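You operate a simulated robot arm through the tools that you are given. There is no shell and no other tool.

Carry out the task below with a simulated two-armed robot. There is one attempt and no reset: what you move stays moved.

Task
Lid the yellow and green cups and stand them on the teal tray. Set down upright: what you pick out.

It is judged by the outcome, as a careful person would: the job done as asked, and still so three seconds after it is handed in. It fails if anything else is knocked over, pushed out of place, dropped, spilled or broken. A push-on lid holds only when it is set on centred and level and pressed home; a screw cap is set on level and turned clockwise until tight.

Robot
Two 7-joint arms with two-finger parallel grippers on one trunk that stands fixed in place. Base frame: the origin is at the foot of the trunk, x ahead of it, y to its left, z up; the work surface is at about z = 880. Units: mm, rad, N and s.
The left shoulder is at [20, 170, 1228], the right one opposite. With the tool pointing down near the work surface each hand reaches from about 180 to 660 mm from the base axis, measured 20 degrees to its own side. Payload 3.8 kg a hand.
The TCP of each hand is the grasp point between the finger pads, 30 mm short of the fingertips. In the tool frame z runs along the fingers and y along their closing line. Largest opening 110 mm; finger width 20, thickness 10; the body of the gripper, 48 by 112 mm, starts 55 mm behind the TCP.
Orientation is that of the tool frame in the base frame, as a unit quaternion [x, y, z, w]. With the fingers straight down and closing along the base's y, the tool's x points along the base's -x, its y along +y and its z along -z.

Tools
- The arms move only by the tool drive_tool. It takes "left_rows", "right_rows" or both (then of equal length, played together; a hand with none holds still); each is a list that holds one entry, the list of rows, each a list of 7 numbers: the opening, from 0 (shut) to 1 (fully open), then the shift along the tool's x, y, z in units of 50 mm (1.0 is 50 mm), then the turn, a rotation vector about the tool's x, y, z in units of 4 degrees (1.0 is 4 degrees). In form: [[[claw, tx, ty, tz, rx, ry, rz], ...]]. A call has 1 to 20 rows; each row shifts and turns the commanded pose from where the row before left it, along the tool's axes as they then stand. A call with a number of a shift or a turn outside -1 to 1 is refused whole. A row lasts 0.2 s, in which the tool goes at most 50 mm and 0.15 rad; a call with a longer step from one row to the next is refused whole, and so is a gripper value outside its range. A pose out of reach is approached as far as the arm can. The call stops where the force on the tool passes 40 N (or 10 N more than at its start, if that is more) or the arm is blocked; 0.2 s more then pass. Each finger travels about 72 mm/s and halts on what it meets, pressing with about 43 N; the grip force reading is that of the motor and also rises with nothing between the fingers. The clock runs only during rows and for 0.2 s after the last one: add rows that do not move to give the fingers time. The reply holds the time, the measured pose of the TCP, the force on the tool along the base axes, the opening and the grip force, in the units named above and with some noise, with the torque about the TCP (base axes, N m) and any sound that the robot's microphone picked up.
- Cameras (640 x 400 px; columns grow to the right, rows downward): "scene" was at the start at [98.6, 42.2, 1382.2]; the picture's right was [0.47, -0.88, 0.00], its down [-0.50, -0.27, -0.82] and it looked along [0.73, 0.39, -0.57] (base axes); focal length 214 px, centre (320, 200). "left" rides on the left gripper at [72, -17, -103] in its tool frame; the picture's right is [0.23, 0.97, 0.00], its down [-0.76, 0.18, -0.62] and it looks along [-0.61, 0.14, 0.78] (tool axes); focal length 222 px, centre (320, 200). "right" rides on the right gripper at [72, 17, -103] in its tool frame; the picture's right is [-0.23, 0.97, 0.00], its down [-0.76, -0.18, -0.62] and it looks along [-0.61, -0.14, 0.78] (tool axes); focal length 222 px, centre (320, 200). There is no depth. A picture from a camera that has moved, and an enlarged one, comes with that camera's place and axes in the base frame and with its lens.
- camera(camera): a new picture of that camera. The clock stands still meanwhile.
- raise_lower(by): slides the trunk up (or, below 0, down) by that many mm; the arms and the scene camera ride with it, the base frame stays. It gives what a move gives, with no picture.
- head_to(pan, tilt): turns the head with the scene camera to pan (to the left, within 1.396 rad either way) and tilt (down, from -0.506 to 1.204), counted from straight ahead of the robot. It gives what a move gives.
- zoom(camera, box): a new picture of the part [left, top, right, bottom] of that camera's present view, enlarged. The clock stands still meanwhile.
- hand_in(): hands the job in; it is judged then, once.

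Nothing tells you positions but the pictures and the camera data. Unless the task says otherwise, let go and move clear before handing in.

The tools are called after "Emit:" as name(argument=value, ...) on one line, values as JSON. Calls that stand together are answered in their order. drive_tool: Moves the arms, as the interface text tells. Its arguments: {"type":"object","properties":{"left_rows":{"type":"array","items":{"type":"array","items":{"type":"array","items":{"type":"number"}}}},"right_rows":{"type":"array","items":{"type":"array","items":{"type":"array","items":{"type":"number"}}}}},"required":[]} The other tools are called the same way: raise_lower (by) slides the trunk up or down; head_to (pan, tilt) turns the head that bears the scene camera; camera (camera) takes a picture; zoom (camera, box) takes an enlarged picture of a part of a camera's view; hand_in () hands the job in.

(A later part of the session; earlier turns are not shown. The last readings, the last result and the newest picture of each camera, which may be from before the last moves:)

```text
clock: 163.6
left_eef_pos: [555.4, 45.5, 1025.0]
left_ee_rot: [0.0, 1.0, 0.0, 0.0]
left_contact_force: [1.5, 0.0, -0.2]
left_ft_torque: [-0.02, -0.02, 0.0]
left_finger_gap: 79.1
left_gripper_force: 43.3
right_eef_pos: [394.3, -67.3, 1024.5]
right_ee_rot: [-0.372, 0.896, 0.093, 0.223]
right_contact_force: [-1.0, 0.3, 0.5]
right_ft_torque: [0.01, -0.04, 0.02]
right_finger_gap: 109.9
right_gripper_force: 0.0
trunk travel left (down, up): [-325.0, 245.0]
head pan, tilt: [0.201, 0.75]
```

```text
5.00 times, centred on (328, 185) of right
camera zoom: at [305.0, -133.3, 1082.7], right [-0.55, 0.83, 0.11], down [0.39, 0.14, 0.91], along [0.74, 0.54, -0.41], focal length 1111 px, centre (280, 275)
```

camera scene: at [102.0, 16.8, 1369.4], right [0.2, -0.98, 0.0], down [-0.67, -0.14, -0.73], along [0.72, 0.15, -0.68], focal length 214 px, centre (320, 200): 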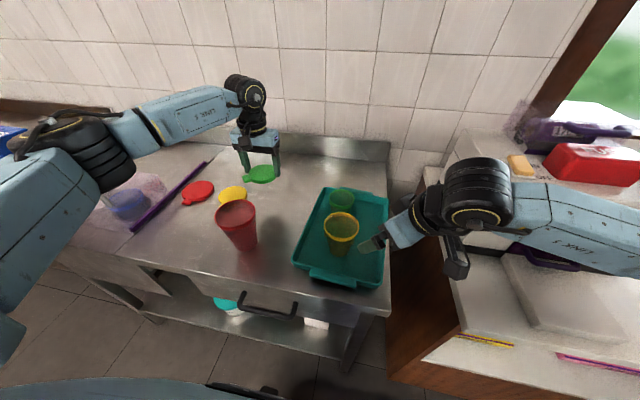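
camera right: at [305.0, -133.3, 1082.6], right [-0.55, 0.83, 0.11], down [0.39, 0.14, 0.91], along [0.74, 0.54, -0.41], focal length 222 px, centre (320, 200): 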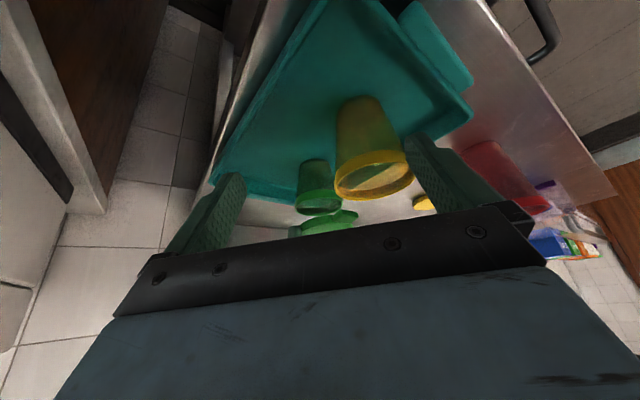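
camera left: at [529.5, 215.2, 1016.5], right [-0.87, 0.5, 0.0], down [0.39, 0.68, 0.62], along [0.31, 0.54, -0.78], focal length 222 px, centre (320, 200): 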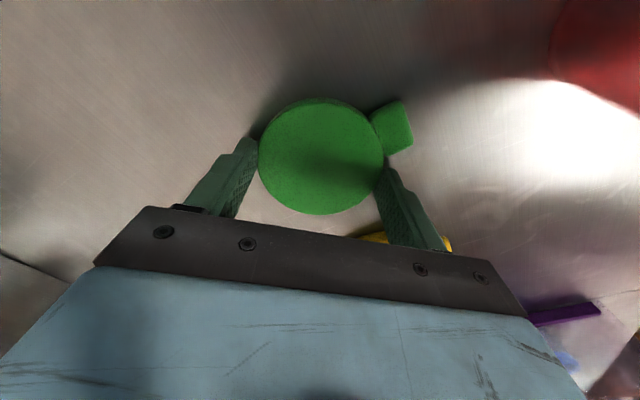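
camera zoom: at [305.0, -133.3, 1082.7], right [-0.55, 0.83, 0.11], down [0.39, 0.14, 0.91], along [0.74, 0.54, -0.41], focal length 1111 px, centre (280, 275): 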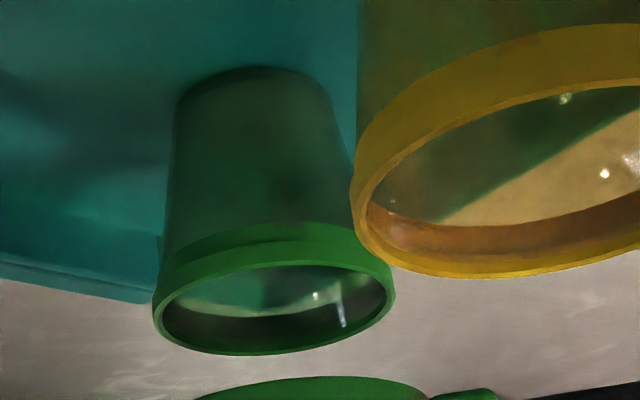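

Position averages to (556.1, 46.2), matching the cup centre, and the scene view confirms y within 0.3 mm. I descend to just above the rim, then in small steps.

Emit:
drive_tool(left_rows=[[[0, 0, 0.005, 0.1, 0, 0, 0], [0, 0, 0, 0.2, 0, 0, 0], [0, 0, 0, 0.2, 0, 0, 0], [0, 0, 0, 0.1, 0, 0, 0], [0, 0, 0, 0.04, 0, 0, 0], [0, 0, 0, 0, 0, 0, 0]]])

Emit:
zoom(camera="scene", box=[312, 170, 376, 210])

Emit:
zoom(camera="right", box=[280, 145, 376, 225])

```text
clock: 165.0
left_eef_pos: [555.9, 46.1, 992.8]
left_ee_rot: [0.0, 1.0, 0.0, -0.001]
left_contact_force: [0.2, 0.2, -0.5]
left_ft_torque: [0.02, 0.04, -0.02]
left_finger_gap: 78.9
left_gripper_force: 42.5
right_eef_pos: [393.9, -67.8, 1025.6]
right_ee_rot: [-0.371, 0.897, 0.093, 0.224]
right_contact_force: [-0.1, -0.3, 0.4]
right_ft_torque: [0.0, 0.0, 0.01]
right_finger_gap: 110.0
right_gripper_force: 0.0
trunk travel left (down, up): [-325.0, 245.0]
head pan, tilt: [0.201, 0.75]
```

```text
10.00 times, centred on (344, 190) of scene
camera zoom: at [102.0, 16.8, 1369.4], right [0.2, -0.98, 0.0], down [-0.67, -0.14, -0.73], along [0.72, 0.15, -0.68], focal length 2145 px, centre (80, 300)
```

zoom: 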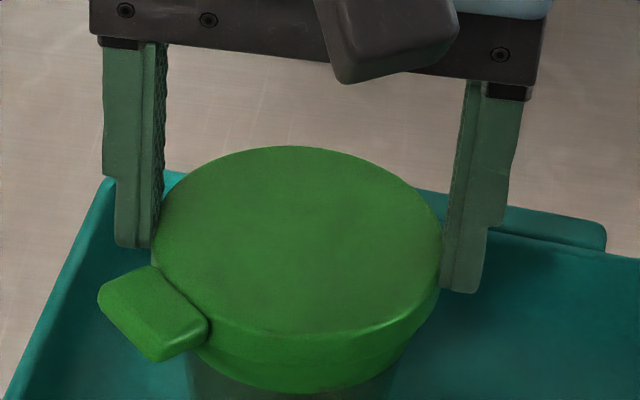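

```text
5.00 times, centred on (328, 185) of right
camera zoom: at [305.0, -133.3, 1082.7], right [-0.55, 0.83, 0.11], down [0.39, 0.14, 0.91], along [0.74, 0.54, -0.41], focal length 1111 px, centre (280, 275)
```

zoom: 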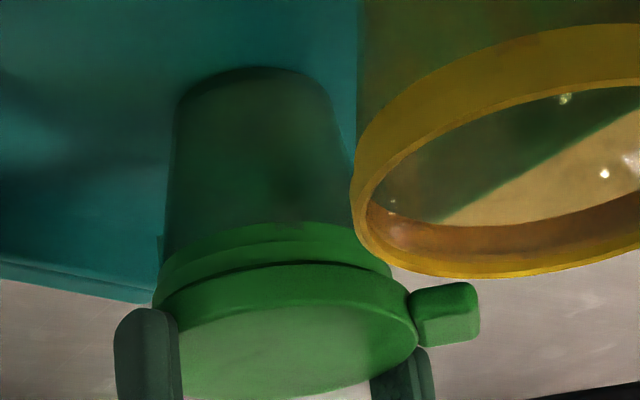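

Emit:
zoom(camera="right", box=[290, 180, 322, 220])

Emit:
zoom(camera="right", box=[332, 180, 364, 220])

```text
10.00 times, centred on (306, 200) of right
camera zoom: at [305.0, -133.3, 1082.7], right [-0.55, 0.83, 0.11], down [0.39, 0.14, 0.91], along [0.74, 0.54, -0.41], focal length 2221 px, centre (460, 200)
```

zoom: 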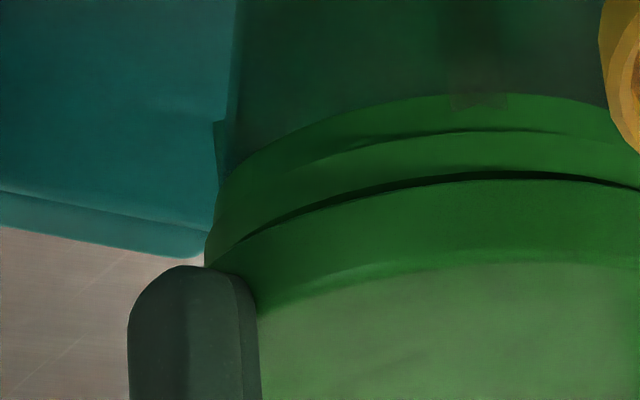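

```text
10.00 times, centred on (348, 200) of right
camera zoom: at [305.0, -133.3, 1082.7], right [-0.55, 0.83, 0.11], down [0.39, 0.14, 0.91], along [0.74, 0.54, -0.41], focal length 2221 px, centre (40, 200)
```

zoom: 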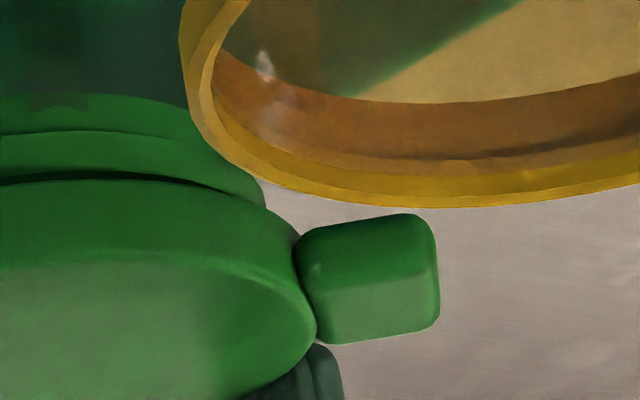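

The relative views look consistent. I'll lower in 1 mm steps and use force/torque feedback to detect any misalignment.

Emit:
drive_tool(left_rows=[[[0, 0, 0, 0.02, 0, 0, 0], [0, 0, 0, 0.02, 0, 0, 0], [0, 0, 0, 0, 0, 0, 0]]])

Emit:
drive_tool(left_rows=[[[0, 0, 0, 0.02, 0, 0, 0], [0, 0, 0, 0, 0, 0, 0]]])

Emit:
drive_tool(left_rows=[[[0, 0, 0, 0.02, 0, 0, 0], [0, 0, 0, 0, 0, 0, 0]]])

```text
clock: 165.8
left_eef_pos: [556.7, 46.5, 992.1]
left_ee_rot: [0.0, 1.0, 0.0, -0.001]
left_contact_force: [0.1, -0.4, 0.0]
left_ft_torque: [0.03, 0.0, 0.0]
left_finger_gap: 79.1
left_gripper_force: 42.8
right_eef_pos: [394.7, -67.2, 1026.1]
right_ee_rot: [-0.371, 0.896, 0.093, 0.224]
right_contact_force: [-0.1, 0.4, -0.1]
right_ft_torque: [0.0, 0.0, 0.03]
right_finger_gap: 109.8
right_gripper_force: 0.0
trunk travel left (down, up): [-325.0, 245.0]
head pan, tilt: [0.201, 0.75]
```

```text
clock: 166.4
left_eef_pos: [556.6, 46.3, 990.5]
left_ee_rot: [0.0, 1.0, 0.0, 0.0]
left_contact_force: [0.6, 0.4, 0.0]
left_ft_torque: [0.02, -0.01, 0.0]
left_finger_gap: 79.0
left_gripper_force: 42.7
right_eef_pos: [394.8, -66.9, 1025.1]
right_ee_rot: [-0.371, 0.896, 0.093, 0.224]
right_contact_force: [-0.3, -0.1, -0.3]
right_ft_torque: [-0.02, 0.0, 0.0]
right_finger_gap: 110.0
right_gripper_force: 0.1
trunk travel left (down, up): [-325.0, 245.0]
head pan, tilt: [0.201, 0.75]
```

```text
clock: 167.0
left_eef_pos: [557.2, 45.7, 989.6]
left_ee_rot: [0.0, 1.0, 0.0, -0.001]
left_contact_force: [-0.4, 0.3, -0.1]
left_ft_torque: [0.02, 0.01, 0.01]
left_finger_gap: 78.8
left_gripper_force: 42.8
right_eef_pos: [394.3, -66.5, 1025.1]
right_ee_rot: [-0.371, 0.897, 0.093, 0.223]
right_contact_force: [0.0, 0.9, -0.8]
right_ft_torque: [0.0, 0.02, 0.03]
right_finger_gap: 109.9
right_gripper_force: 0.0
trunk travel left (down, up): [-325.0, 245.0]
head pan, tilt: [0.201, 0.75]
```

Emit:
drive_tool(left_rows=[[[0, 0, 0, 0.02, 0, 0, 0], [0, 0, 0, 0, 0, 0, 0]]])

Emit:
drive_tool(left_rows=[[[0, 0, 0, 0.02, 0, 0, 0], [0, 0, 0, 0, 0, 0, 0]]])

Emit:
drive_tool(left_rows=[[[0, 0, 0, 0.02, 0, 0, 0], [0, 0, 0, 0, 0, 0, 0]]])

Emit:
zoom(camera="right", box=[280, 145, 376, 225])

```text
clock: 167.6
left_eef_pos: [555.8, 45.5, 987.6]
left_ee_rot: [0.0, 1.0, 0.0, 0.0]
left_contact_force: [0.0, -0.1, 0.1]
left_ft_torque: [-0.01, -0.02, -0.01]
left_finger_gap: 78.9
left_gripper_force: 43.1
right_eef_pos: [396.2, -67.0, 1025.7]
right_ee_rot: [-0.371, 0.896, 0.093, 0.223]
right_contact_force: [-0.7, -0.6, 1.4]
right_ft_torque: [0.0, -0.01, 0.0]
right_finger_gap: 110.3
right_gripper_force: 0.2
trunk travel left (down, up): [-325.0, 245.0]
head pan, tilt: [0.201, 0.75]
```

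```text
clock: 168.2
left_eef_pos: [556.6, 46.8, 987.2]
left_ee_rot: [0.0, 1.0, -0.001, -0.001]
left_contact_force: [-0.3, -0.2, -0.2]
left_ft_torque: [-0.02, -0.01, -0.03]
left_finger_gap: 78.7
left_gripper_force: 43.1
right_eef_pos: [395.5, -66.6, 1024.3]
right_ee_rot: [-0.371, 0.897, 0.092, 0.223]
right_contact_force: [0.4, 0.1, -0.4]
right_ft_torque: [0.02, -0.01, -0.03]
right_finger_gap: 109.9
right_gripper_force: 0.0
trunk travel left (down, up): [-325.0, 245.0]
head pan, tilt: [0.201, 0.75]
```

```text
clock: 168.8
left_eef_pos: [556.7, 45.7, 987.1]
left_ee_rot: [0.0, 1.0, 0.0, 0.0]
left_contact_force: [-0.4, 0.5, 0.4]
left_ft_torque: [-0.01, -0.04, 0.01]
left_finger_gap: 78.9
left_gripper_force: 43.0
right_eef_pos: [395.4, -67.0, 1025.8]
right_ee_rot: [-0.371, 0.896, 0.092, 0.224]
right_contact_force: [0.5, 0.5, 0.2]
right_ft_torque: [0.05, 0.01, 0.0]
right_finger_gap: 109.7
right_gripper_force: 0.1
trunk travel left (down, up): [-325.0, 245.0]
head pan, tilt: [0.201, 0.75]
```

```text
5.00 times, centred on (328, 185) of right
camera zoom: at [305.0, -133.3, 1082.7], right [-0.55, 0.83, 0.11], down [0.39, 0.14, 0.91], along [0.74, 0.54, -0.41], focal length 1111 px, centre (280, 275)
```

zoom: 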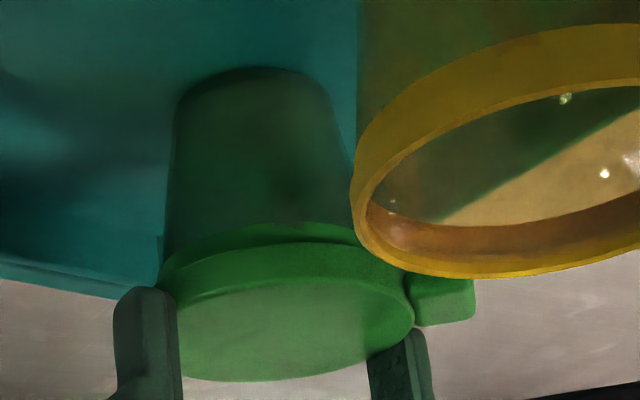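

No contact while the skirt passes over the rim, so the lid is on centre now. Continuing down.

Emit:
drive_tool(left_rows=[[[0, 0, 0, 0.02, 0, 0, 0], [0, 0, 0, 0, 0, 0, 0]]])

Emit:
drive_tool(left_rows=[[[0, 0, 0, 0.02, 0, 0, 0], [0, 0, 0, 0, 0, 0, 0]]])

Emit:
drive_tool(left_rows=[[[0, 0, 0, 0.02, 0, 0, 0], [0, 0, 0, 0, 0, 0, 0]]])

Emit:
zoom(camera="right", box=[280, 145, 376, 225])

```text
clock: 169.4
left_eef_pos: [557.4, 46.4, 985.9]
left_ee_rot: [-0.001, 1.0, -0.001, 0.0]
left_contact_force: [0.1, 0.3, 0.8]
left_ft_torque: [0.02, 0.0, -0.01]
left_finger_gap: 79.0
left_gripper_force: 42.8
right_eef_pos: [395.7, -66.7, 1026.5]
right_ee_rot: [-0.372, 0.896, 0.093, 0.224]
right_contact_force: [0.8, -1.2, -0.6]
right_ft_torque: [0.0, 0.0, 0.02]
right_finger_gap: 109.8
right_gripper_force: 0.0
trunk travel left (down, up): [-325.0, 245.0]
head pan, tilt: [0.201, 0.75]
```

```text
clock: 170.0
left_eef_pos: [555.7, 47.3, 984.2]
left_ee_rot: [0.0, 1.0, 0.0, -0.001]
left_contact_force: [-0.2, 0.4, -0.1]
left_ft_torque: [0.03, -0.03, -0.03]
left_finger_gap: 79.4
left_gripper_force: 43.5
right_eef_pos: [396.6, -67.2, 1026.4]
right_ee_rot: [-0.372, 0.896, 0.093, 0.223]
right_contact_force: [-0.5, -0.9, -0.1]
right_ft_torque: [-0.02, -0.01, 0.0]
right_finger_gap: 110.2
right_gripper_force: 0.0
trunk travel left (down, up): [-325.0, 245.0]
head pan, tilt: [0.201, 0.75]
```

```text
clock: 170.6
left_eef_pos: [556.5, 46.8, 983.9]
left_ee_rot: [0.0, 1.0, 0.0, 0.0]
left_contact_force: [0.3, -0.4, 0.0]
left_ft_torque: [0.0, 0.0, -0.01]
left_finger_gap: 78.8
left_gripper_force: 43.0
right_eef_pos: [393.8, -66.6, 1025.9]
right_ee_rot: [-0.37, 0.897, 0.092, 0.224]
right_contact_force: [-0.8, -0.6, 0.1]
right_ft_torque: [-0.04, -0.02, 0.01]
right_finger_gap: 110.2
right_gripper_force: 0.1
trunk travel left (down, up): [-325.0, 245.0]
head pan, tilt: [0.201, 0.75]
```

```text
5.00 times, centred on (328, 185) of right
camera zoom: at [305.0, -133.3, 1082.7], right [-0.55, 0.83, 0.11], down [0.39, 0.14, 0.91], along [0.74, 0.54, -0.41], focal length 1111 px, centre (280, 275)
```

zoom: 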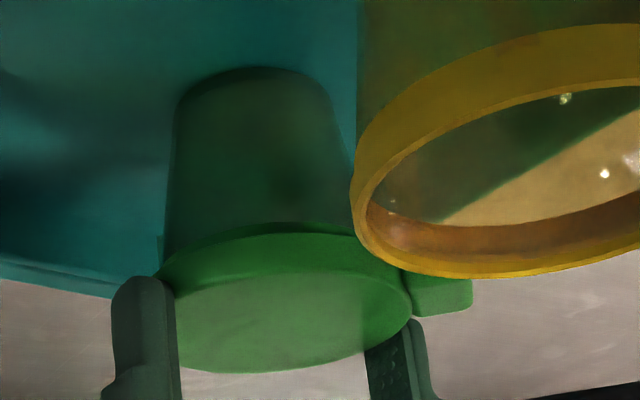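

Emit:
drive_tool(left_rows=[[[0, 0, 0, 0.02, 0, 0, 0], [0, 0, 0, 0, 0, 0, 0]]])

Emit:
drive_tool(left_rows=[[[0, 0, 0, 0.02, 0, 0, 0], [0, 0, 0, 0, 0, 0, 0]]])

Emit:
drive_tool(left_rows=[[[0, 0, 0, 0.02, 0, 0, 0], [0, 0, 0, 0, 0, 0, 0]]])

Emit:
zoom(camera="right", box=[280, 145, 376, 225])

```text
clock: 171.2
left_eef_pos: [556.5, 45.8, 983.3]
left_ee_rot: [0.0, 1.0, 0.0, 0.0]
left_contact_force: [0.4, 0.1, 0.8]
left_ft_torque: [-0.02, 0.0, -0.04]
left_finger_gap: 78.9
left_gripper_force: 42.8
right_eef_pos: [395.5, -66.2, 1026.0]
right_ee_rot: [-0.371, 0.897, 0.092, 0.223]
right_contact_force: [0.7, -0.3, 0.6]
right_ft_torque: [0.01, -0.03, -0.02]
right_finger_gap: 109.8
right_gripper_force: 0.1
trunk travel left (down, up): [-325.0, 245.0]
head pan, tilt: [0.201, 0.75]
```

```text
clock: 171.8
left_eef_pos: [556.2, 45.5, 982.0]
left_ee_rot: [0.001, 1.0, -0.001, 0.001]
left_contact_force: [-1.9, 0.1, 5.5]
left_ft_torque: [-0.03, 0.15, 0.0]
left_finger_gap: 78.9
left_gripper_force: 43.1
right_eef_pos: [395.0, -67.0, 1024.4]
right_ee_rot: [-0.371, 0.896, 0.092, 0.224]
right_contact_force: [-0.8, -0.7, -0.2]
right_ft_torque: [0.02, 0.01, -0.01]
right_finger_gap: 110.0
right_gripper_force: 0.0
trunk travel left (down, up): [-325.0, 245.0]
head pan, tilt: [0.201, 0.75]
heard: snap
```

```text
clock: 172.4
left_eef_pos: [555.2, 46.4, 982.1]
left_ee_rot: [0.0, 1.0, -0.001, 0.002]
left_contact_force: [0.0, -1.5, 16.5]
left_ft_torque: [-0.11, 0.07, -0.03]
left_finger_gap: 79.0
left_gripper_force: 42.7
right_eef_pos: [394.2, -66.3, 1025.2]
right_ee_rot: [-0.371, 0.897, 0.092, 0.224]
right_contact_force: [0.5, -1.0, 0.0]
right_ft_torque: [-0.02, -0.03, -0.01]
right_finger_gap: 110.1
right_gripper_force: 0.0
trunk travel left (down, up): [-325.0, 245.0]
head pan, tilt: [0.201, 0.75]
```

```text
5.00 times, centred on (328, 185) of right
camera zoom: at [303.9, -133.5, 1083.1], right [-0.55, 0.83, 0.11], down [0.39, 0.14, 0.91], along [0.74, 0.54, -0.4], focal length 1111 px, centre (280, 275)
```

zoom: 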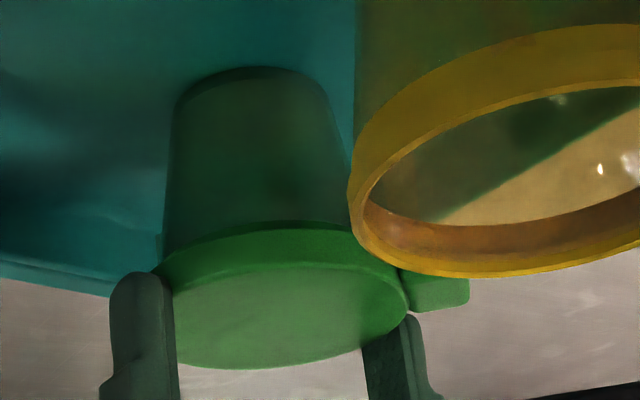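

A snap was heard, and the lid now bears evenly: the green lid is home. I relieve the pressure, release, and rise clear.

Emit:
drive_tool(left_rows=[[[0, 0, 0, -0.02, 0, 0, 0], [0, 0, 0, -0.02, 0, 0, 0], [0.6, 0, 0, 0, 0, 0, 0], [0.8, 0, 0, 0, 0, 0, 0], [0.9, 0, 0, 0, 0, 0, 0], [1, 0, 0, 0, 0, 0, 0], [1, 0, 0, 0, 0, 0, 0]]])

Emit:
zoom(camera="right", box=[280, 145, 376, 225])

Emit:
zoom(camera="scene", box=[312, 170, 376, 210])

```text
clock: 174.0
left_eef_pos: [555.9, 47.4, 982.7]
left_ee_rot: [0.0, 1.0, 0.0, -0.001]
left_contact_force: [-0.2, -0.7, 0.2]
left_ft_torque: [-0.01, 0.02, -0.01]
left_finger_gap: 110.1
left_gripper_force: 0.1
right_eef_pos: [396.1, -67.6, 1025.2]
right_ee_rot: [-0.372, 0.896, 0.093, 0.223]
right_contact_force: [-0.1, 0.0, 0.4]
right_ft_torque: [0.01, -0.01, 0.02]
right_finger_gap: 110.1
right_gripper_force: 0.2
trunk travel left (down, up): [-325.0, 245.0]
head pan, tilt: [0.201, 0.75]
```

```text
5.00 times, centred on (328, 185) of right
camera zoom: at [305.0, -133.3, 1082.7], right [-0.55, 0.83, 0.11], down [0.39, 0.14, 0.91], along [0.74, 0.54, -0.41], focal length 1111 px, centre (280, 275)
```

zoom: 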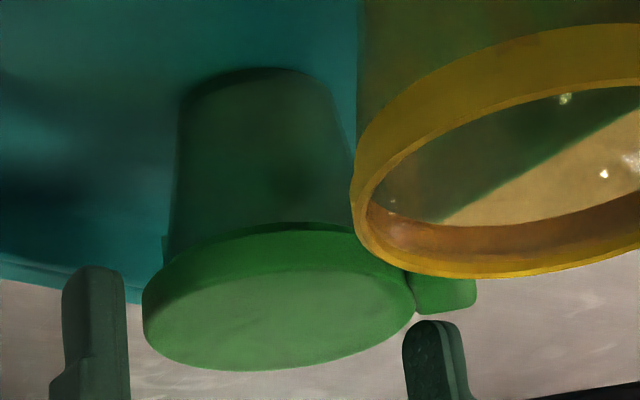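

```text
10.00 times, centred on (344, 190) of scene
camera zoom: at [102.1, 16.9, 1369.4], right [0.2, -0.98, 0.0], down [-0.67, -0.14, -0.73], along [0.72, 0.15, -0.68], focal length 2145 px, centre (80, 300)
```

zoom: 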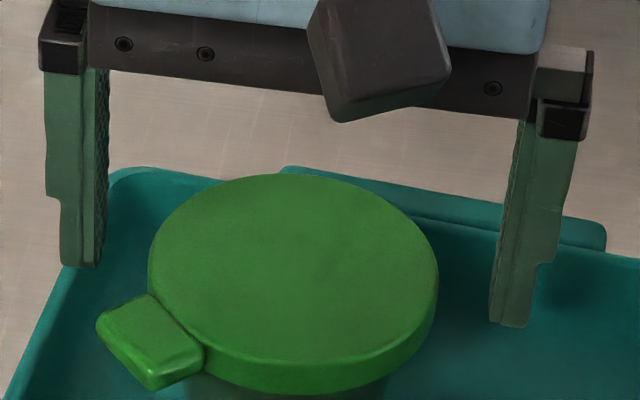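

The green lid sits level and snapped. Now I retract the right hand and raise the left, then measure the yellow cup from above at two heights.

Emit:
drive_tool(left_rows=[[[1, 0, 0, -0.2, 0, 0, 0], [1, 0, 0, -0.4, 0, 0, 0], [1, 0, 0, -0.5, 0, 0, 0], [1, 0, 0, -0.4, 0, 0, 0], [1, 0, 0, 0, 0, 0, 0]]], right_rows=[[[1, 0, 0, -0.5, 0, 0, 0], [1, 0, 0, -0.8, 0, 0, 0], [1, 0, 0, -0.8, 0, 0, 0], [1, 0, 0, -0.7, 0, 0, 0], [1, 0, 0, 0, 0, 0, 0]]])

Emit:
drive_tool(left_rows=[[[1, 0.4, -0.04, 0, 0, 0, 0], [1, 0.5, -0.05, 0, 0, 0, 0], [1, 0.5, -0.06, 0, 0, 0, 0], [1, 0.5, -0.05, 0, 0, 0, 0], [1, 0.43, -0.05, 0, 0, 0, 0], [1, 0, 0, 0, 0, 0, 0]]])

Emit:
camera(camera="left")

Emit:
camera(camera="scene")

```text
clock: 175.2
left_eef_pos: [556.7, 47.3, 1057.6]
left_ee_rot: [0.0, 1.0, 0.001, 0.001]
left_contact_force: [0.6, -0.2, -0.1]
left_ft_torque: [-0.03, 0.0, 0.01]
left_finger_gap: 110.1
left_gripper_force: 0.1
right_eef_pos: [347.8, -111.9, 1149.9]
right_ee_rot: [-0.371, 0.896, 0.092, 0.224]
right_contact_force: [0.6, -0.6, -0.5]
right_ft_torque: [0.02, -0.01, 0.02]
right_finger_gap: 109.9
right_gripper_force: 0.1
trunk travel left (down, up): [-325.0, 245.0]
head pan, tilt: [0.201, 0.75]
```

```text
clock: 176.6
left_eef_pos: [439.0, 35.4, 1057.5]
left_ee_rot: [0.001, 1.0, 0.0, 0.0]
left_contact_force: [1.3, 0.7, -0.5]
left_ft_torque: [-0.02, -0.03, -0.03]
left_finger_gap: 110.0
left_gripper_force: 0.0
right_eef_pos: [348.1, -110.7, 1149.3]
right_ee_rot: [-0.372, 0.896, 0.093, 0.224]
right_contact_force: [0.7, -0.8, 0.1]
right_ft_torque: [0.01, 0.01, -0.03]
right_finger_gap: 110.2
right_gripper_force: 0.1
trunk travel left (down, up): [-325.0, 245.0]
head pan, tilt: [0.201, 0.75]
```

```text
taken
camera left: at [367.5, 18.2, 1160.9], right [-0.23, 0.97, 0.0], down [0.76, 0.18, 0.62], along [0.61, 0.14, -0.78], focal length 222 px, centre (320, 200)
```

left: 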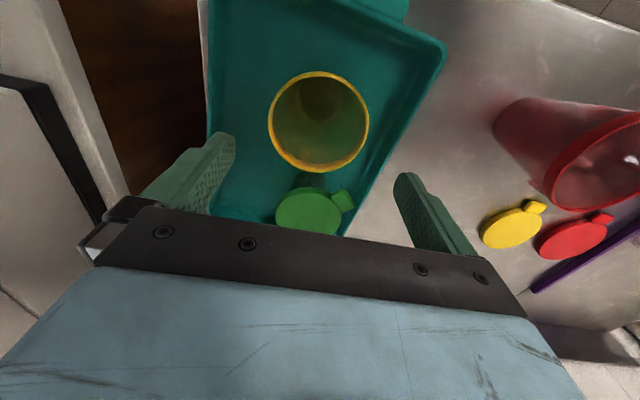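

```text
taken
camera scene: at [102.1, 16.8, 1369.4], right [0.2, -0.98, 0.0], down [-0.67, -0.14, -0.73], along [0.72, 0.15, -0.68], focal length 214 px, centre (320, 200)
```

scene: 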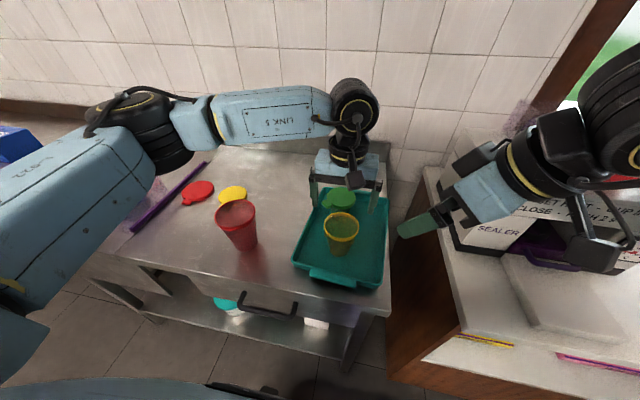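

Emit:
zoom(camera="left", box=[238, 62, 398, 182])

Emit:
drive_tool(left_rows=[[[1, 0, 0, 0.3, 0, 0, 0], [1, 0, 0, 0.4, 0, 0, 0], [1, 0, 0, 0.3, 0, 0, 0], [1, 0, 0, 0, 0, 0, 0]]])

Emit:
zoom(camera="left", box=[222, 70, 422, 220])

Emit:
drive_tool(left_rows=[[[1, 0, 0, 0, 0, 0, 0]]])

Emit:
drive_tool(left_rows=[[[1, 0, 0, 0, 0, 0, 0]]])

Emit:
drive_tool(left_rows=[[[1, 0, 0, 0, 0, 0, 0]]])

```text
3.33 times, centred on (318, 122) of left
camera zoom: at [367.5, 18.2, 1160.9], right [-0.23, 0.97, 0.0], down [0.76, 0.18, 0.62], along [0.61, 0.14, -0.78], focal length 740 px, centre (327, 460)
```

zoom: 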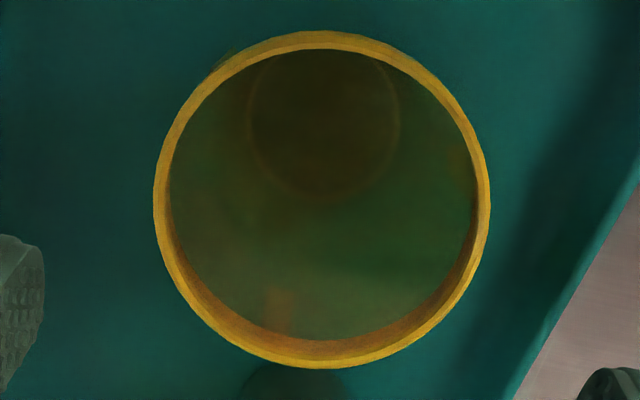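

```text
clock: 177.6
left_eef_pos: [441.0, 34.8, 1007.9]
left_ee_rot: [0.001, 1.0, 0.0, 0.0]
left_contact_force: [-0.4, -0.2, -0.4]
left_ft_torque: [-0.02, -0.02, -0.01]
left_finger_gap: 110.1
left_gripper_force: 0.1
right_eef_pos: [347.7, -111.1, 1149.6]
right_ee_rot: [-0.371, 0.897, 0.092, 0.223]
right_contact_force: [-0.3, -0.6, 0.2]
right_ft_torque: [0.0, 0.0, 0.05]
right_finger_gap: 110.2
right_gripper_force: 0.0
trunk travel left (down, up): [-325.0, 245.0]
head pan, tilt: [0.201, 0.75]
```

```text
2.67 times, centred on (322, 145) of left
camera zoom: at [368.3, 17.7, 1110.1], right [-0.23, 0.97, 0.0], down [0.76, 0.18, 0.62], along [0.61, 0.14, -0.78], focal length 592 px, centre (315, 347)
```

zoom: 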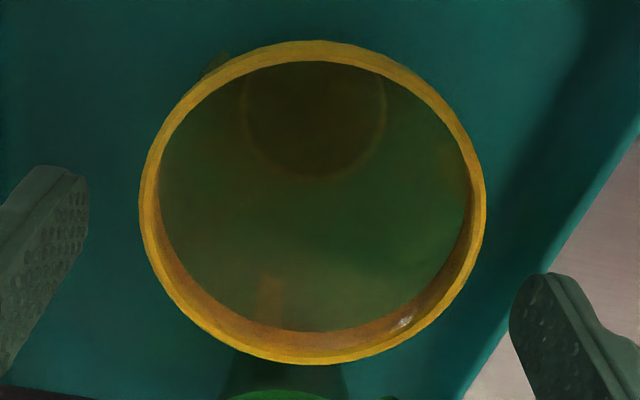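

```text
clock: 178.0
left_eef_pos: [440.3, 34.4, 1007.5]
left_ee_rot: [0.0, 1.0, 0.0, 0.0]
left_contact_force: [0.1, 0.0, 0.3]
left_ft_torque: [0.01, 0.01, 0.0]
left_finger_gap: 110.0
left_gripper_force: 0.1
right_eef_pos: [347.3, -111.9, 1149.2]
right_ee_rot: [-0.371, 0.897, 0.092, 0.224]
right_contact_force: [0.8, 0.0, 1.3]
right_ft_torque: [0.0, 0.01, 0.0]
right_finger_gap: 110.2
right_gripper_force: 0.0
trunk travel left (down, up): [-325.0, 245.0]
head pan, tilt: [0.201, 0.75]
```

```text
clock: 178.4
left_eef_pos: [440.7, 35.1, 1007.1]
left_ee_rot: [0.001, 1.0, 0.0, 0.0]
left_contact_force: [-0.8, -0.5, 0.6]
left_ft_torque: [0.02, 0.0, 0.03]
left_finger_gap: 109.9
left_gripper_force: 0.0
right_eef_pos: [348.4, -112.8, 1149.8]
right_ee_rot: [-0.371, 0.896, 0.093, 0.224]
right_contact_force: [-0.1, 0.9, -0.4]
right_ft_torque: [-0.01, 0.0, 0.01]
right_finger_gap: 110.2
right_gripper_force: 0.1
trunk travel left (down, up): [-325.0, 245.0]
head pan, tilt: [0.201, 0.75]
```

```text
clock: 178.8
left_eef_pos: [439.3, 34.9, 1006.8]
left_ee_rot: [0.0, 1.0, 0.0, 0.0]
left_contact_force: [-0.7, 0.4, 0.4]
left_ft_torque: [0.02, 0.03, 0.01]
left_finger_gap: 110.1
left_gripper_force: 0.0
right_eef_pos: [348.0, -111.5, 1149.2]
right_ee_rot: [-0.372, 0.896, 0.092, 0.223]
right_contact_force: [-0.4, 0.7, -0.2]
right_ft_torque: [0.01, 0.02, -0.01]
right_finger_gap: 110.0
right_gripper_force: 0.2
trunk travel left (down, up): [-325.0, 245.0]
head pan, tilt: [0.201, 0.75]
```

Emit:
zoom(camera="left", box=[246, 120, 278, 160])

Emit:
zoom(camera="left", box=[362, 120, 394, 160])

Emit:
zoom(camera="left", box=[300, 190, 332, 210])

Emit:
zoom(camera="left", box=[305, 78, 337, 98])

```text
10.00 times, centred on (262, 140) of left
camera zoom: at [368.4, 17.7, 1110.4], right [-0.23, 0.97, 0.0], down [0.76, 0.18, 0.62], along [0.61, 0.14, -0.78], focal length 2221 px, centre (900, 800)
```

zoom: 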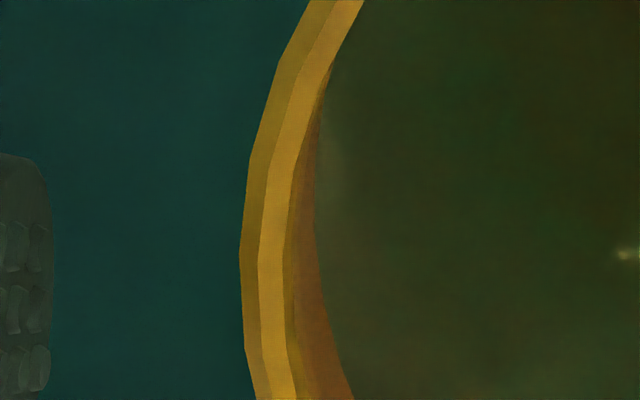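

```text
10.00 times, centred on (378, 140) of left
camera zoom: at [368.4, 17.7, 1110.4], right [-0.23, 0.97, 0.0], down [0.76, 0.18, 0.62], along [0.61, 0.14, -0.78], focal length 2221 px, centre (-260, 800)
```

zoom: 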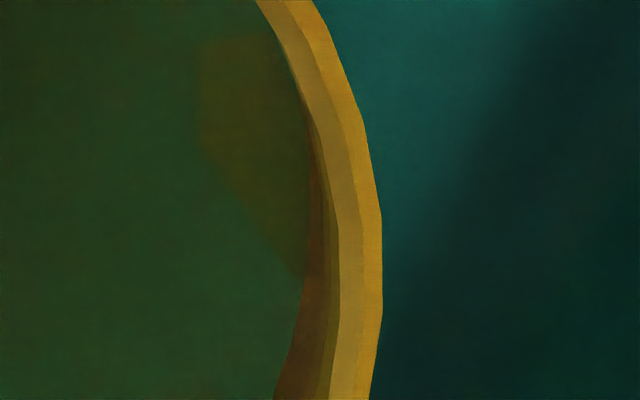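

```text
16.00 times, centred on (316, 200) of left
camera zoom: at [368.4, 17.7, 1110.4], right [-0.23, 0.97, 0.0], down [0.76, 0.18, 0.62], along [0.61, 0.14, -0.78], focal length 3554 px, centre (384, 200)
```

zoom: 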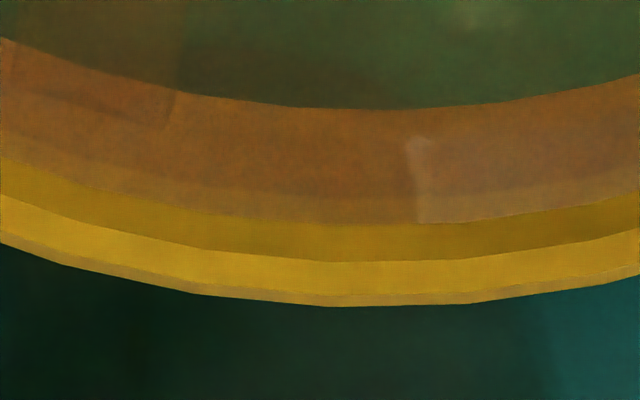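

```text
16.00 times, centred on (321, 88) of left
camera zoom: at [368.4, 17.7, 1110.4], right [-0.23, 0.97, 0.0], down [0.76, 0.18, 0.62], along [0.61, 0.14, -0.78], focal length 3554 px, centre (304, 1992)
```

zoom: 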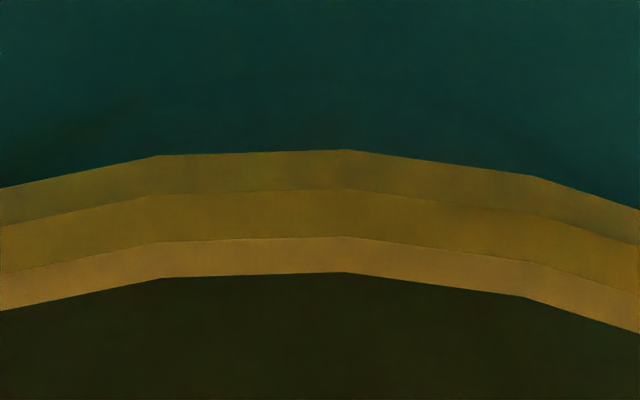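

The rim is faceted and bevelled, so I take the same fine measurements at the upper height to solve for its true position.

Emit:
drive_tool(left_rows=[[[1, 0, 0, -0.4, 0, 0, 0], [1, 0, 0, -0.6, 0, 0, 0], [1, 0, 0, -0.6, 0, 0, 0], [1, 0, 0, -0.4, 0, 0, 0], [1, 0, 0, 0, 0, 0, 0]]])

Emit:
camera(camera="left")

Emit:
drive_tool(left_rows=[[[1, 0, 0, 0, 0, 0, 0]]])

Emit:
drive_tool(left_rows=[[[1, 0, 0, 0, 0, 0, 0]]])

```text
clock: 180.0
left_eef_pos: [441.7, 34.3, 1106.9]
left_ee_rot: [-0.001, 1.0, 0.0, 0.0]
left_contact_force: [-0.1, 0.4, -0.3]
left_ft_torque: [0.0, -0.02, 0.01]
left_finger_gap: 110.1
left_gripper_force: 0.1
right_eef_pos: [347.5, -111.5, 1149.8]
right_ee_rot: [-0.372, 0.896, 0.093, 0.223]
right_contact_force: [0.4, -0.7, -0.1]
right_ft_torque: [0.01, 0.02, -0.01]
right_finger_gap: 110.1
right_gripper_force: 0.1
trunk travel left (down, up): [-325.0, 245.0]
head pan, tilt: [0.201, 0.75]
```

```text
taken
camera left: at [368.4, 17.2, 1209.6], right [-0.23, 0.97, 0.0], down [0.76, 0.18, 0.62], along [0.61, 0.14, -0.78], focal length 222 px, centre (320, 200)
```

left: 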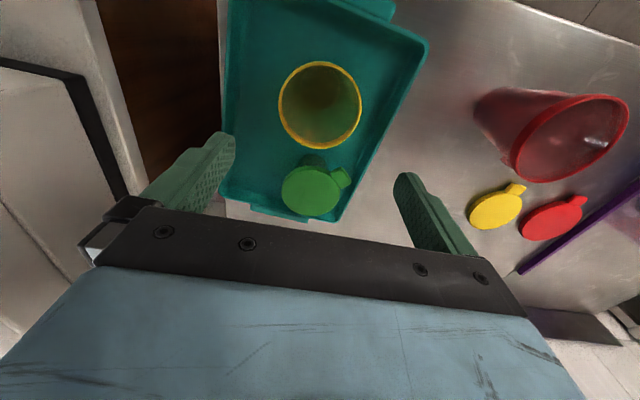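

```text
clock: 180.4
left_eef_pos: [441.1, 33.2, 1106.0]
left_ee_rot: [0.0, 1.0, 0.0, -0.001]
left_contact_force: [-0.6, -0.5, -0.2]
left_ft_torque: [0.03, 0.01, 0.03]
left_finger_gap: 109.9
left_gripper_force: 0.1
right_eef_pos: [348.8, -111.4, 1149.5]
right_ee_rot: [-0.371, 0.896, 0.093, 0.224]
right_contact_force: [0.3, 0.6, -0.2]
right_ft_torque: [0.01, -0.02, 0.01]
right_finger_gap: 109.9
right_gripper_force: 0.1
trunk travel left (down, up): [-325.0, 245.0]
head pan, tilt: [0.201, 0.75]
```

```text
clock: 180.8
left_eef_pos: [441.1, 33.9, 1105.8]
left_ee_rot: [0.001, 1.0, 0.0, 0.0]
left_contact_force: [0.7, 0.5, 0.2]
left_ft_torque: [0.04, 0.02, -0.03]
left_finger_gap: 110.1
left_gripper_force: 0.1
right_eef_pos: [348.2, -111.8, 1150.5]
right_ee_rot: [-0.371, 0.896, 0.093, 0.223]
right_contact_force: [0.5, -0.2, 0.0]
right_ft_torque: [0.01, -0.03, -0.01]
right_finger_gap: 109.9
right_gripper_force: 0.1
trunk travel left (down, up): [-325.0, 245.0]
head pan, tilt: [0.201, 0.75]
```

Emit:
zoom(camera="left", box=[268, 90, 300, 120])

Emit:
zoom(camera="left", box=[342, 90, 374, 120])

Emit:
zoom(camera="left", box=[302, 138, 334, 158])

Emit:
zoom(camera="left", box=[304, 54, 336, 74])

```text
13.33 times, centred on (284, 105) of left
camera zoom: at [368.3, 17.2, 1209.2], right [-0.23, 0.97, 0.0], down [0.76, 0.18, 0.62], along [0.61, 0.14, -0.78], focal length 2962 px, centre (800, 1467)
```

zoom: 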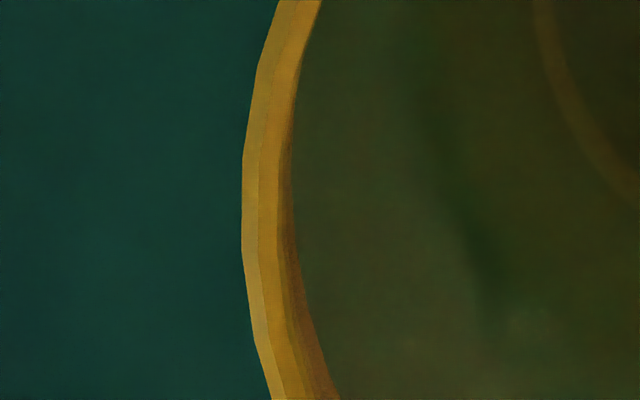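

```text
13.33 times, centred on (358, 105) of left
camera zoom: at [368.3, 17.2, 1209.2], right [-0.23, 0.97, 0.0], down [0.76, 0.18, 0.62], along [0.61, 0.14, -0.78], focal length 2962 px, centre (-187, 1467)
```

zoom: 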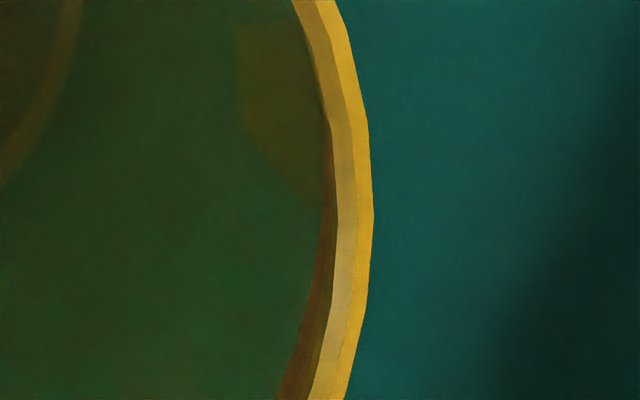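

```text
16.00 times, centred on (318, 148) of left
camera zoom: at [368.3, 17.2, 1209.2], right [-0.23, 0.97, 0.0], down [0.76, 0.18, 0.62], along [0.61, 0.14, -0.78], focal length 3554 px, centre (352, 1032)
```

zoom: 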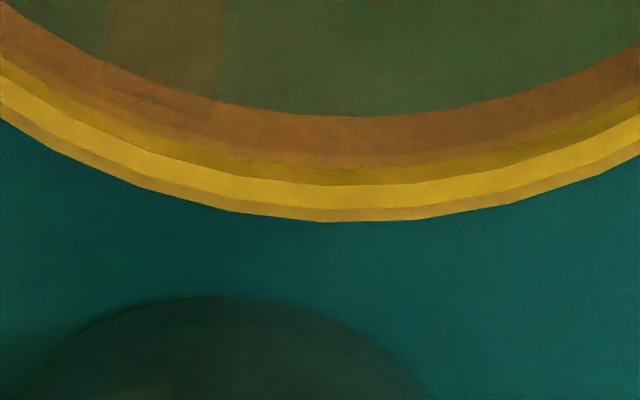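

```text
16.00 times, centred on (320, 64) of left
camera zoom: at [368.3, 17.2, 1209.2], right [-0.23, 0.97, 0.0], down [0.76, 0.18, 0.62], along [0.61, 0.14, -0.78], focal length 3554 px, centre (320, 2376)
```

zoom: 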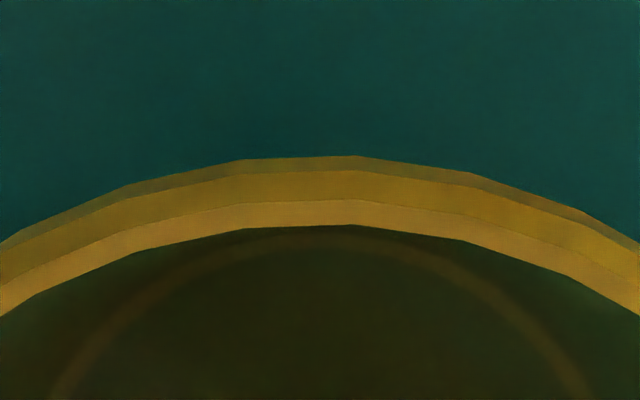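

The fine measurement gives the yellow cup's centre at ≈ (435.6, 32.9), rim ring z≈980, diameter ≈83.5. Now I go to the yellow lid at about (567, 408).

Emit:
drive_tool(left_rows=[[[1, -0.1, 0.3, 0, 0, 0, 0], [1, -0.25, 0.7, 0, 0, 0, 0], [1, -0.25, 0.7, 0, 0, 0, 0], [1, -0.25, 0.7, 0, 0, 0, 0], [1, -0.25, 0.7, 0, 0, 0, 0], [1, -0.25, 0.7, 0.1, 0, 0, 0], [1, -0.25, 0.7, 0.2, 0, 0, 0], [1, -0.25, 0.7, 0.2, 0, 0, 0], [1, -0.25, 0.7, 0.2, 0, 0, 0], [1, -0.1, 0.7, 0.2, 0, 0, 0], [1, 0, 0.3, 0.2, 0, 0, 0], [1, 0, 0, 0, 0, 0, 0]]])

Emit:
camera(camera="left")

Emit:
camera(camera="scene")

```text
clock: 183.4
left_eef_pos: [549.0, 379.4, 1052.1]
left_ee_rot: [0.0, 1.0, 0.0, 0.0]
left_contact_force: [0.2, -0.2, 0.2]
left_ft_torque: [0.01, 0.02, 0.02]
left_finger_gap: 109.9
left_gripper_force: 0.0
right_eef_pos: [348.6, -112.0, 1149.9]
right_ee_rot: [-0.371, 0.896, 0.093, 0.224]
right_contact_force: [0.2, 0.4, -0.2]
right_ft_torque: [-0.01, 0.0, 0.01]
right_finger_gap: 109.7
right_gripper_force: 0.0
trunk travel left (down, up): [-325.0, 245.0]
head pan, tilt: [0.201, 0.75]
```

```text
taken
camera left: at [477.4, 361.7, 1155.5], right [-0.23, 0.97, 0.0], down [0.76, 0.18, 0.62], along [0.61, 0.14, -0.78], focal length 222 px, centre (320, 200)
```

left: 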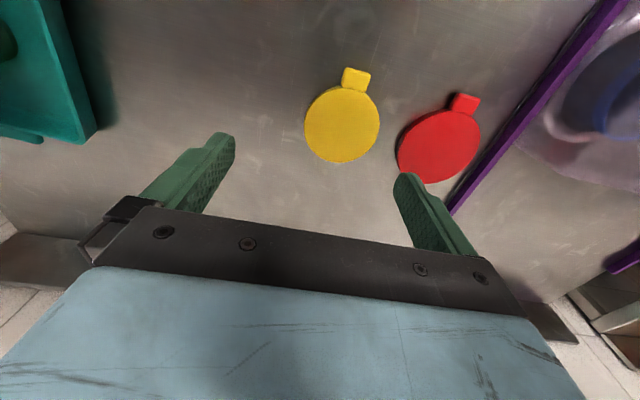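

```text
taken
camera scene: at [101.9, 16.8, 1369.4], right [0.2, -0.98, 0.0], down [-0.67, -0.14, -0.73], along [0.72, 0.15, -0.68], focal length 214 px, centre (320, 200)
```

scene: 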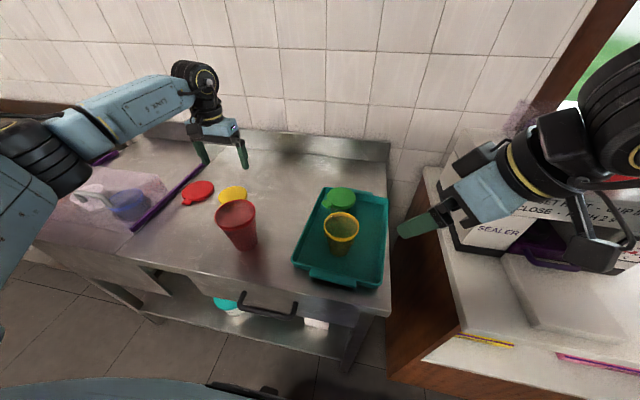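

Yellow lid centre ≈ (568, 411). I move above it and lower partway to verify reach and alignment.

Emit:
drive_tool(left_rows=[[[1, -0.19, 0.31, 0, 0, 0, 0], [1, -0.19, 0.31, 0, 0, 0, 0], [1, 0, 0, 0.4, 0, 0, 0], [1, 0, 0, 0.5, 0, 0, 0], [1, 0, 0, 0.5, 0, 0, 0], [1, 0, 0, 0.5, 0, 0, 0], [1, 0, 0, 0.2, 0, 0, 0], [1, 0, 0, 0, 0, 0, 0]]])

Emit:
camera(camera="left")

Emit:
camera(camera="scene")

```text
clock: 185.2
left_eef_pos: [568.4, 409.2, 949.2]
left_ee_rot: [0.0, 1.0, 0.0, -0.001]
left_contact_force: [0.9, -0.5, 0.3]
left_ft_torque: [0.03, 0.0, 0.0]
left_finger_gap: 110.0
left_gripper_force: 0.1
right_eef_pos: [348.6, -112.9, 1149.5]
right_ee_rot: [-0.371, 0.896, 0.093, 0.223]
right_contact_force: [0.6, 0.1, -0.7]
right_ft_torque: [0.0, 0.0, 0.0]
right_finger_gap: 110.0
right_gripper_force: 0.0
trunk travel left (down, up): [-325.0, 245.0]
head pan, tilt: [0.201, 0.75]
```

```text
taken
camera left: at [496.0, 392.1, 1051.3], right [-0.23, 0.97, 0.0], down [0.76, 0.18, 0.62], along [0.61, 0.14, -0.78], focal length 222 px, centre (320, 200)
```

left: 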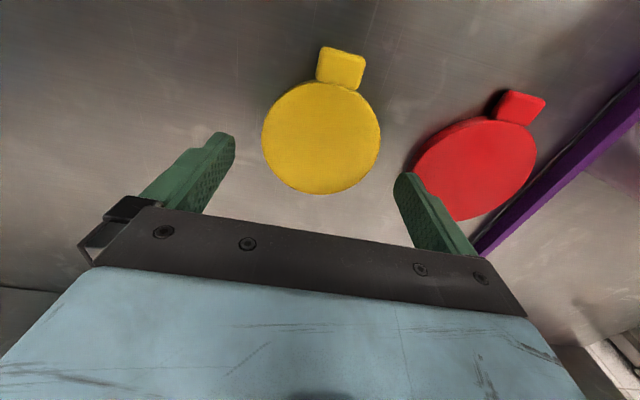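

```text
taken
camera scene: at [102.0, 16.8, 1369.4], right [0.2, -0.98, 0.0], down [-0.67, -0.14, -0.73], along [0.72, 0.15, -0.68], focal length 214 px, centre (320, 200)
```

scene: 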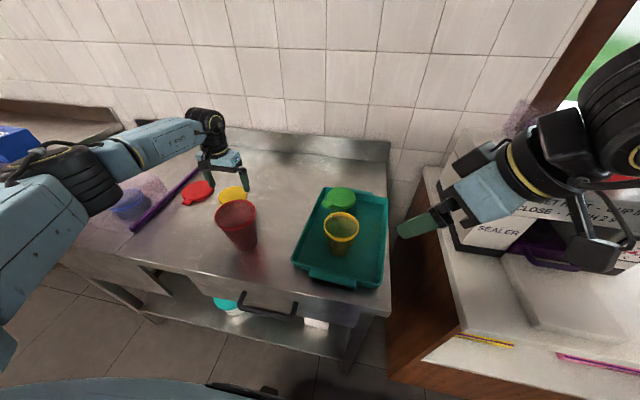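

Reach is fine. I lower to grip height, squeeze at yaw 0 to centre the lid in y, then open and rotate to −48° for the second squeeze.

Emit:
drive_tool(left_rows=[[[1, -0.026, 0.022, 0.3, 0, 0, 0], [1, 0, 0, 0.25, 0, 0, 0], [1, 0, 0, 0.15, 0, 0, 0], [1, 0, 0, 0, 0, 0, 0], [0.95, 0, 0, 0, 0, 0, 0], [0.9, 0, 0, 0, 0, 0, 0], [0.86, 0, 0, 0, 0, 0, 0], [0.82, 0, 0, 0, 0, 0, 0], [0.8, 0, 0, 0, 0, 0, 0], [0.8, 0, 0, 0, 0, 0, 0]]])

Emit:
camera(camera="left")

Emit:
zoom(camera="scene", box=[175, 150, 275, 220])

```text
clock: 187.4
left_eef_pos: [569.9, 411.0, 913.2]
left_ee_rot: [0.0, 1.0, 0.0, 0.001]
left_contact_force: [0.5, -0.2, -0.3]
left_ft_torque: [0.0, -0.01, -0.01]
left_finger_gap: 92.1
left_gripper_force: 42.9
right_eef_pos: [347.3, -111.8, 1148.9]
right_ee_rot: [-0.371, 0.896, 0.094, 0.223]
right_contact_force: [-0.8, -0.5, 0.0]
right_ft_torque: [-0.03, 0.05, -0.05]
right_finger_gap: 110.2
right_gripper_force: 0.1
trunk travel left (down, up): [-325.0, 245.0]
head pan, tilt: [0.201, 0.75]
```

```text
taken
camera left: at [497.1, 393.2, 1016.3], right [-0.23, 0.97, 0.0], down [0.76, 0.18, 0.62], along [0.61, 0.14, -0.78], focal length 222 px, centre (320, 200)
```

left: 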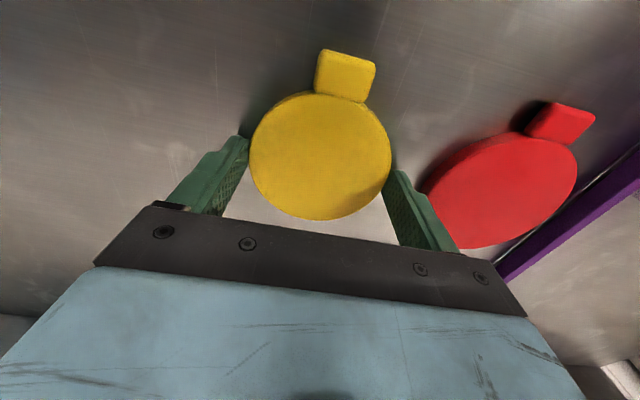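

```text
5.71 times, centred on (225, 185) of scene
camera zoom: at [102.0, 16.8, 1369.4], right [0.2, -0.98, 0.0], down [-0.67, -0.14, -0.73], along [0.72, 0.15, -0.68], focal length 1226 px, centre (863, 286)
```

zoom: 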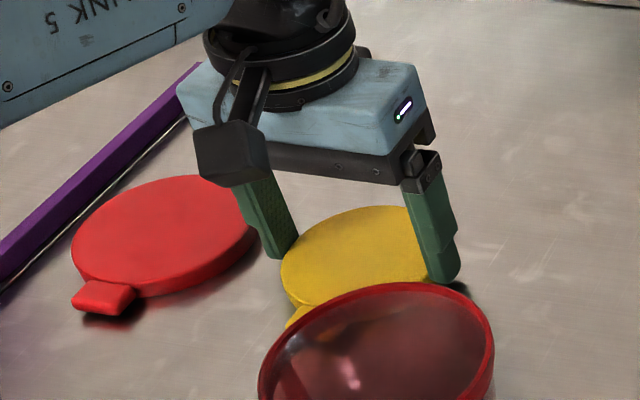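

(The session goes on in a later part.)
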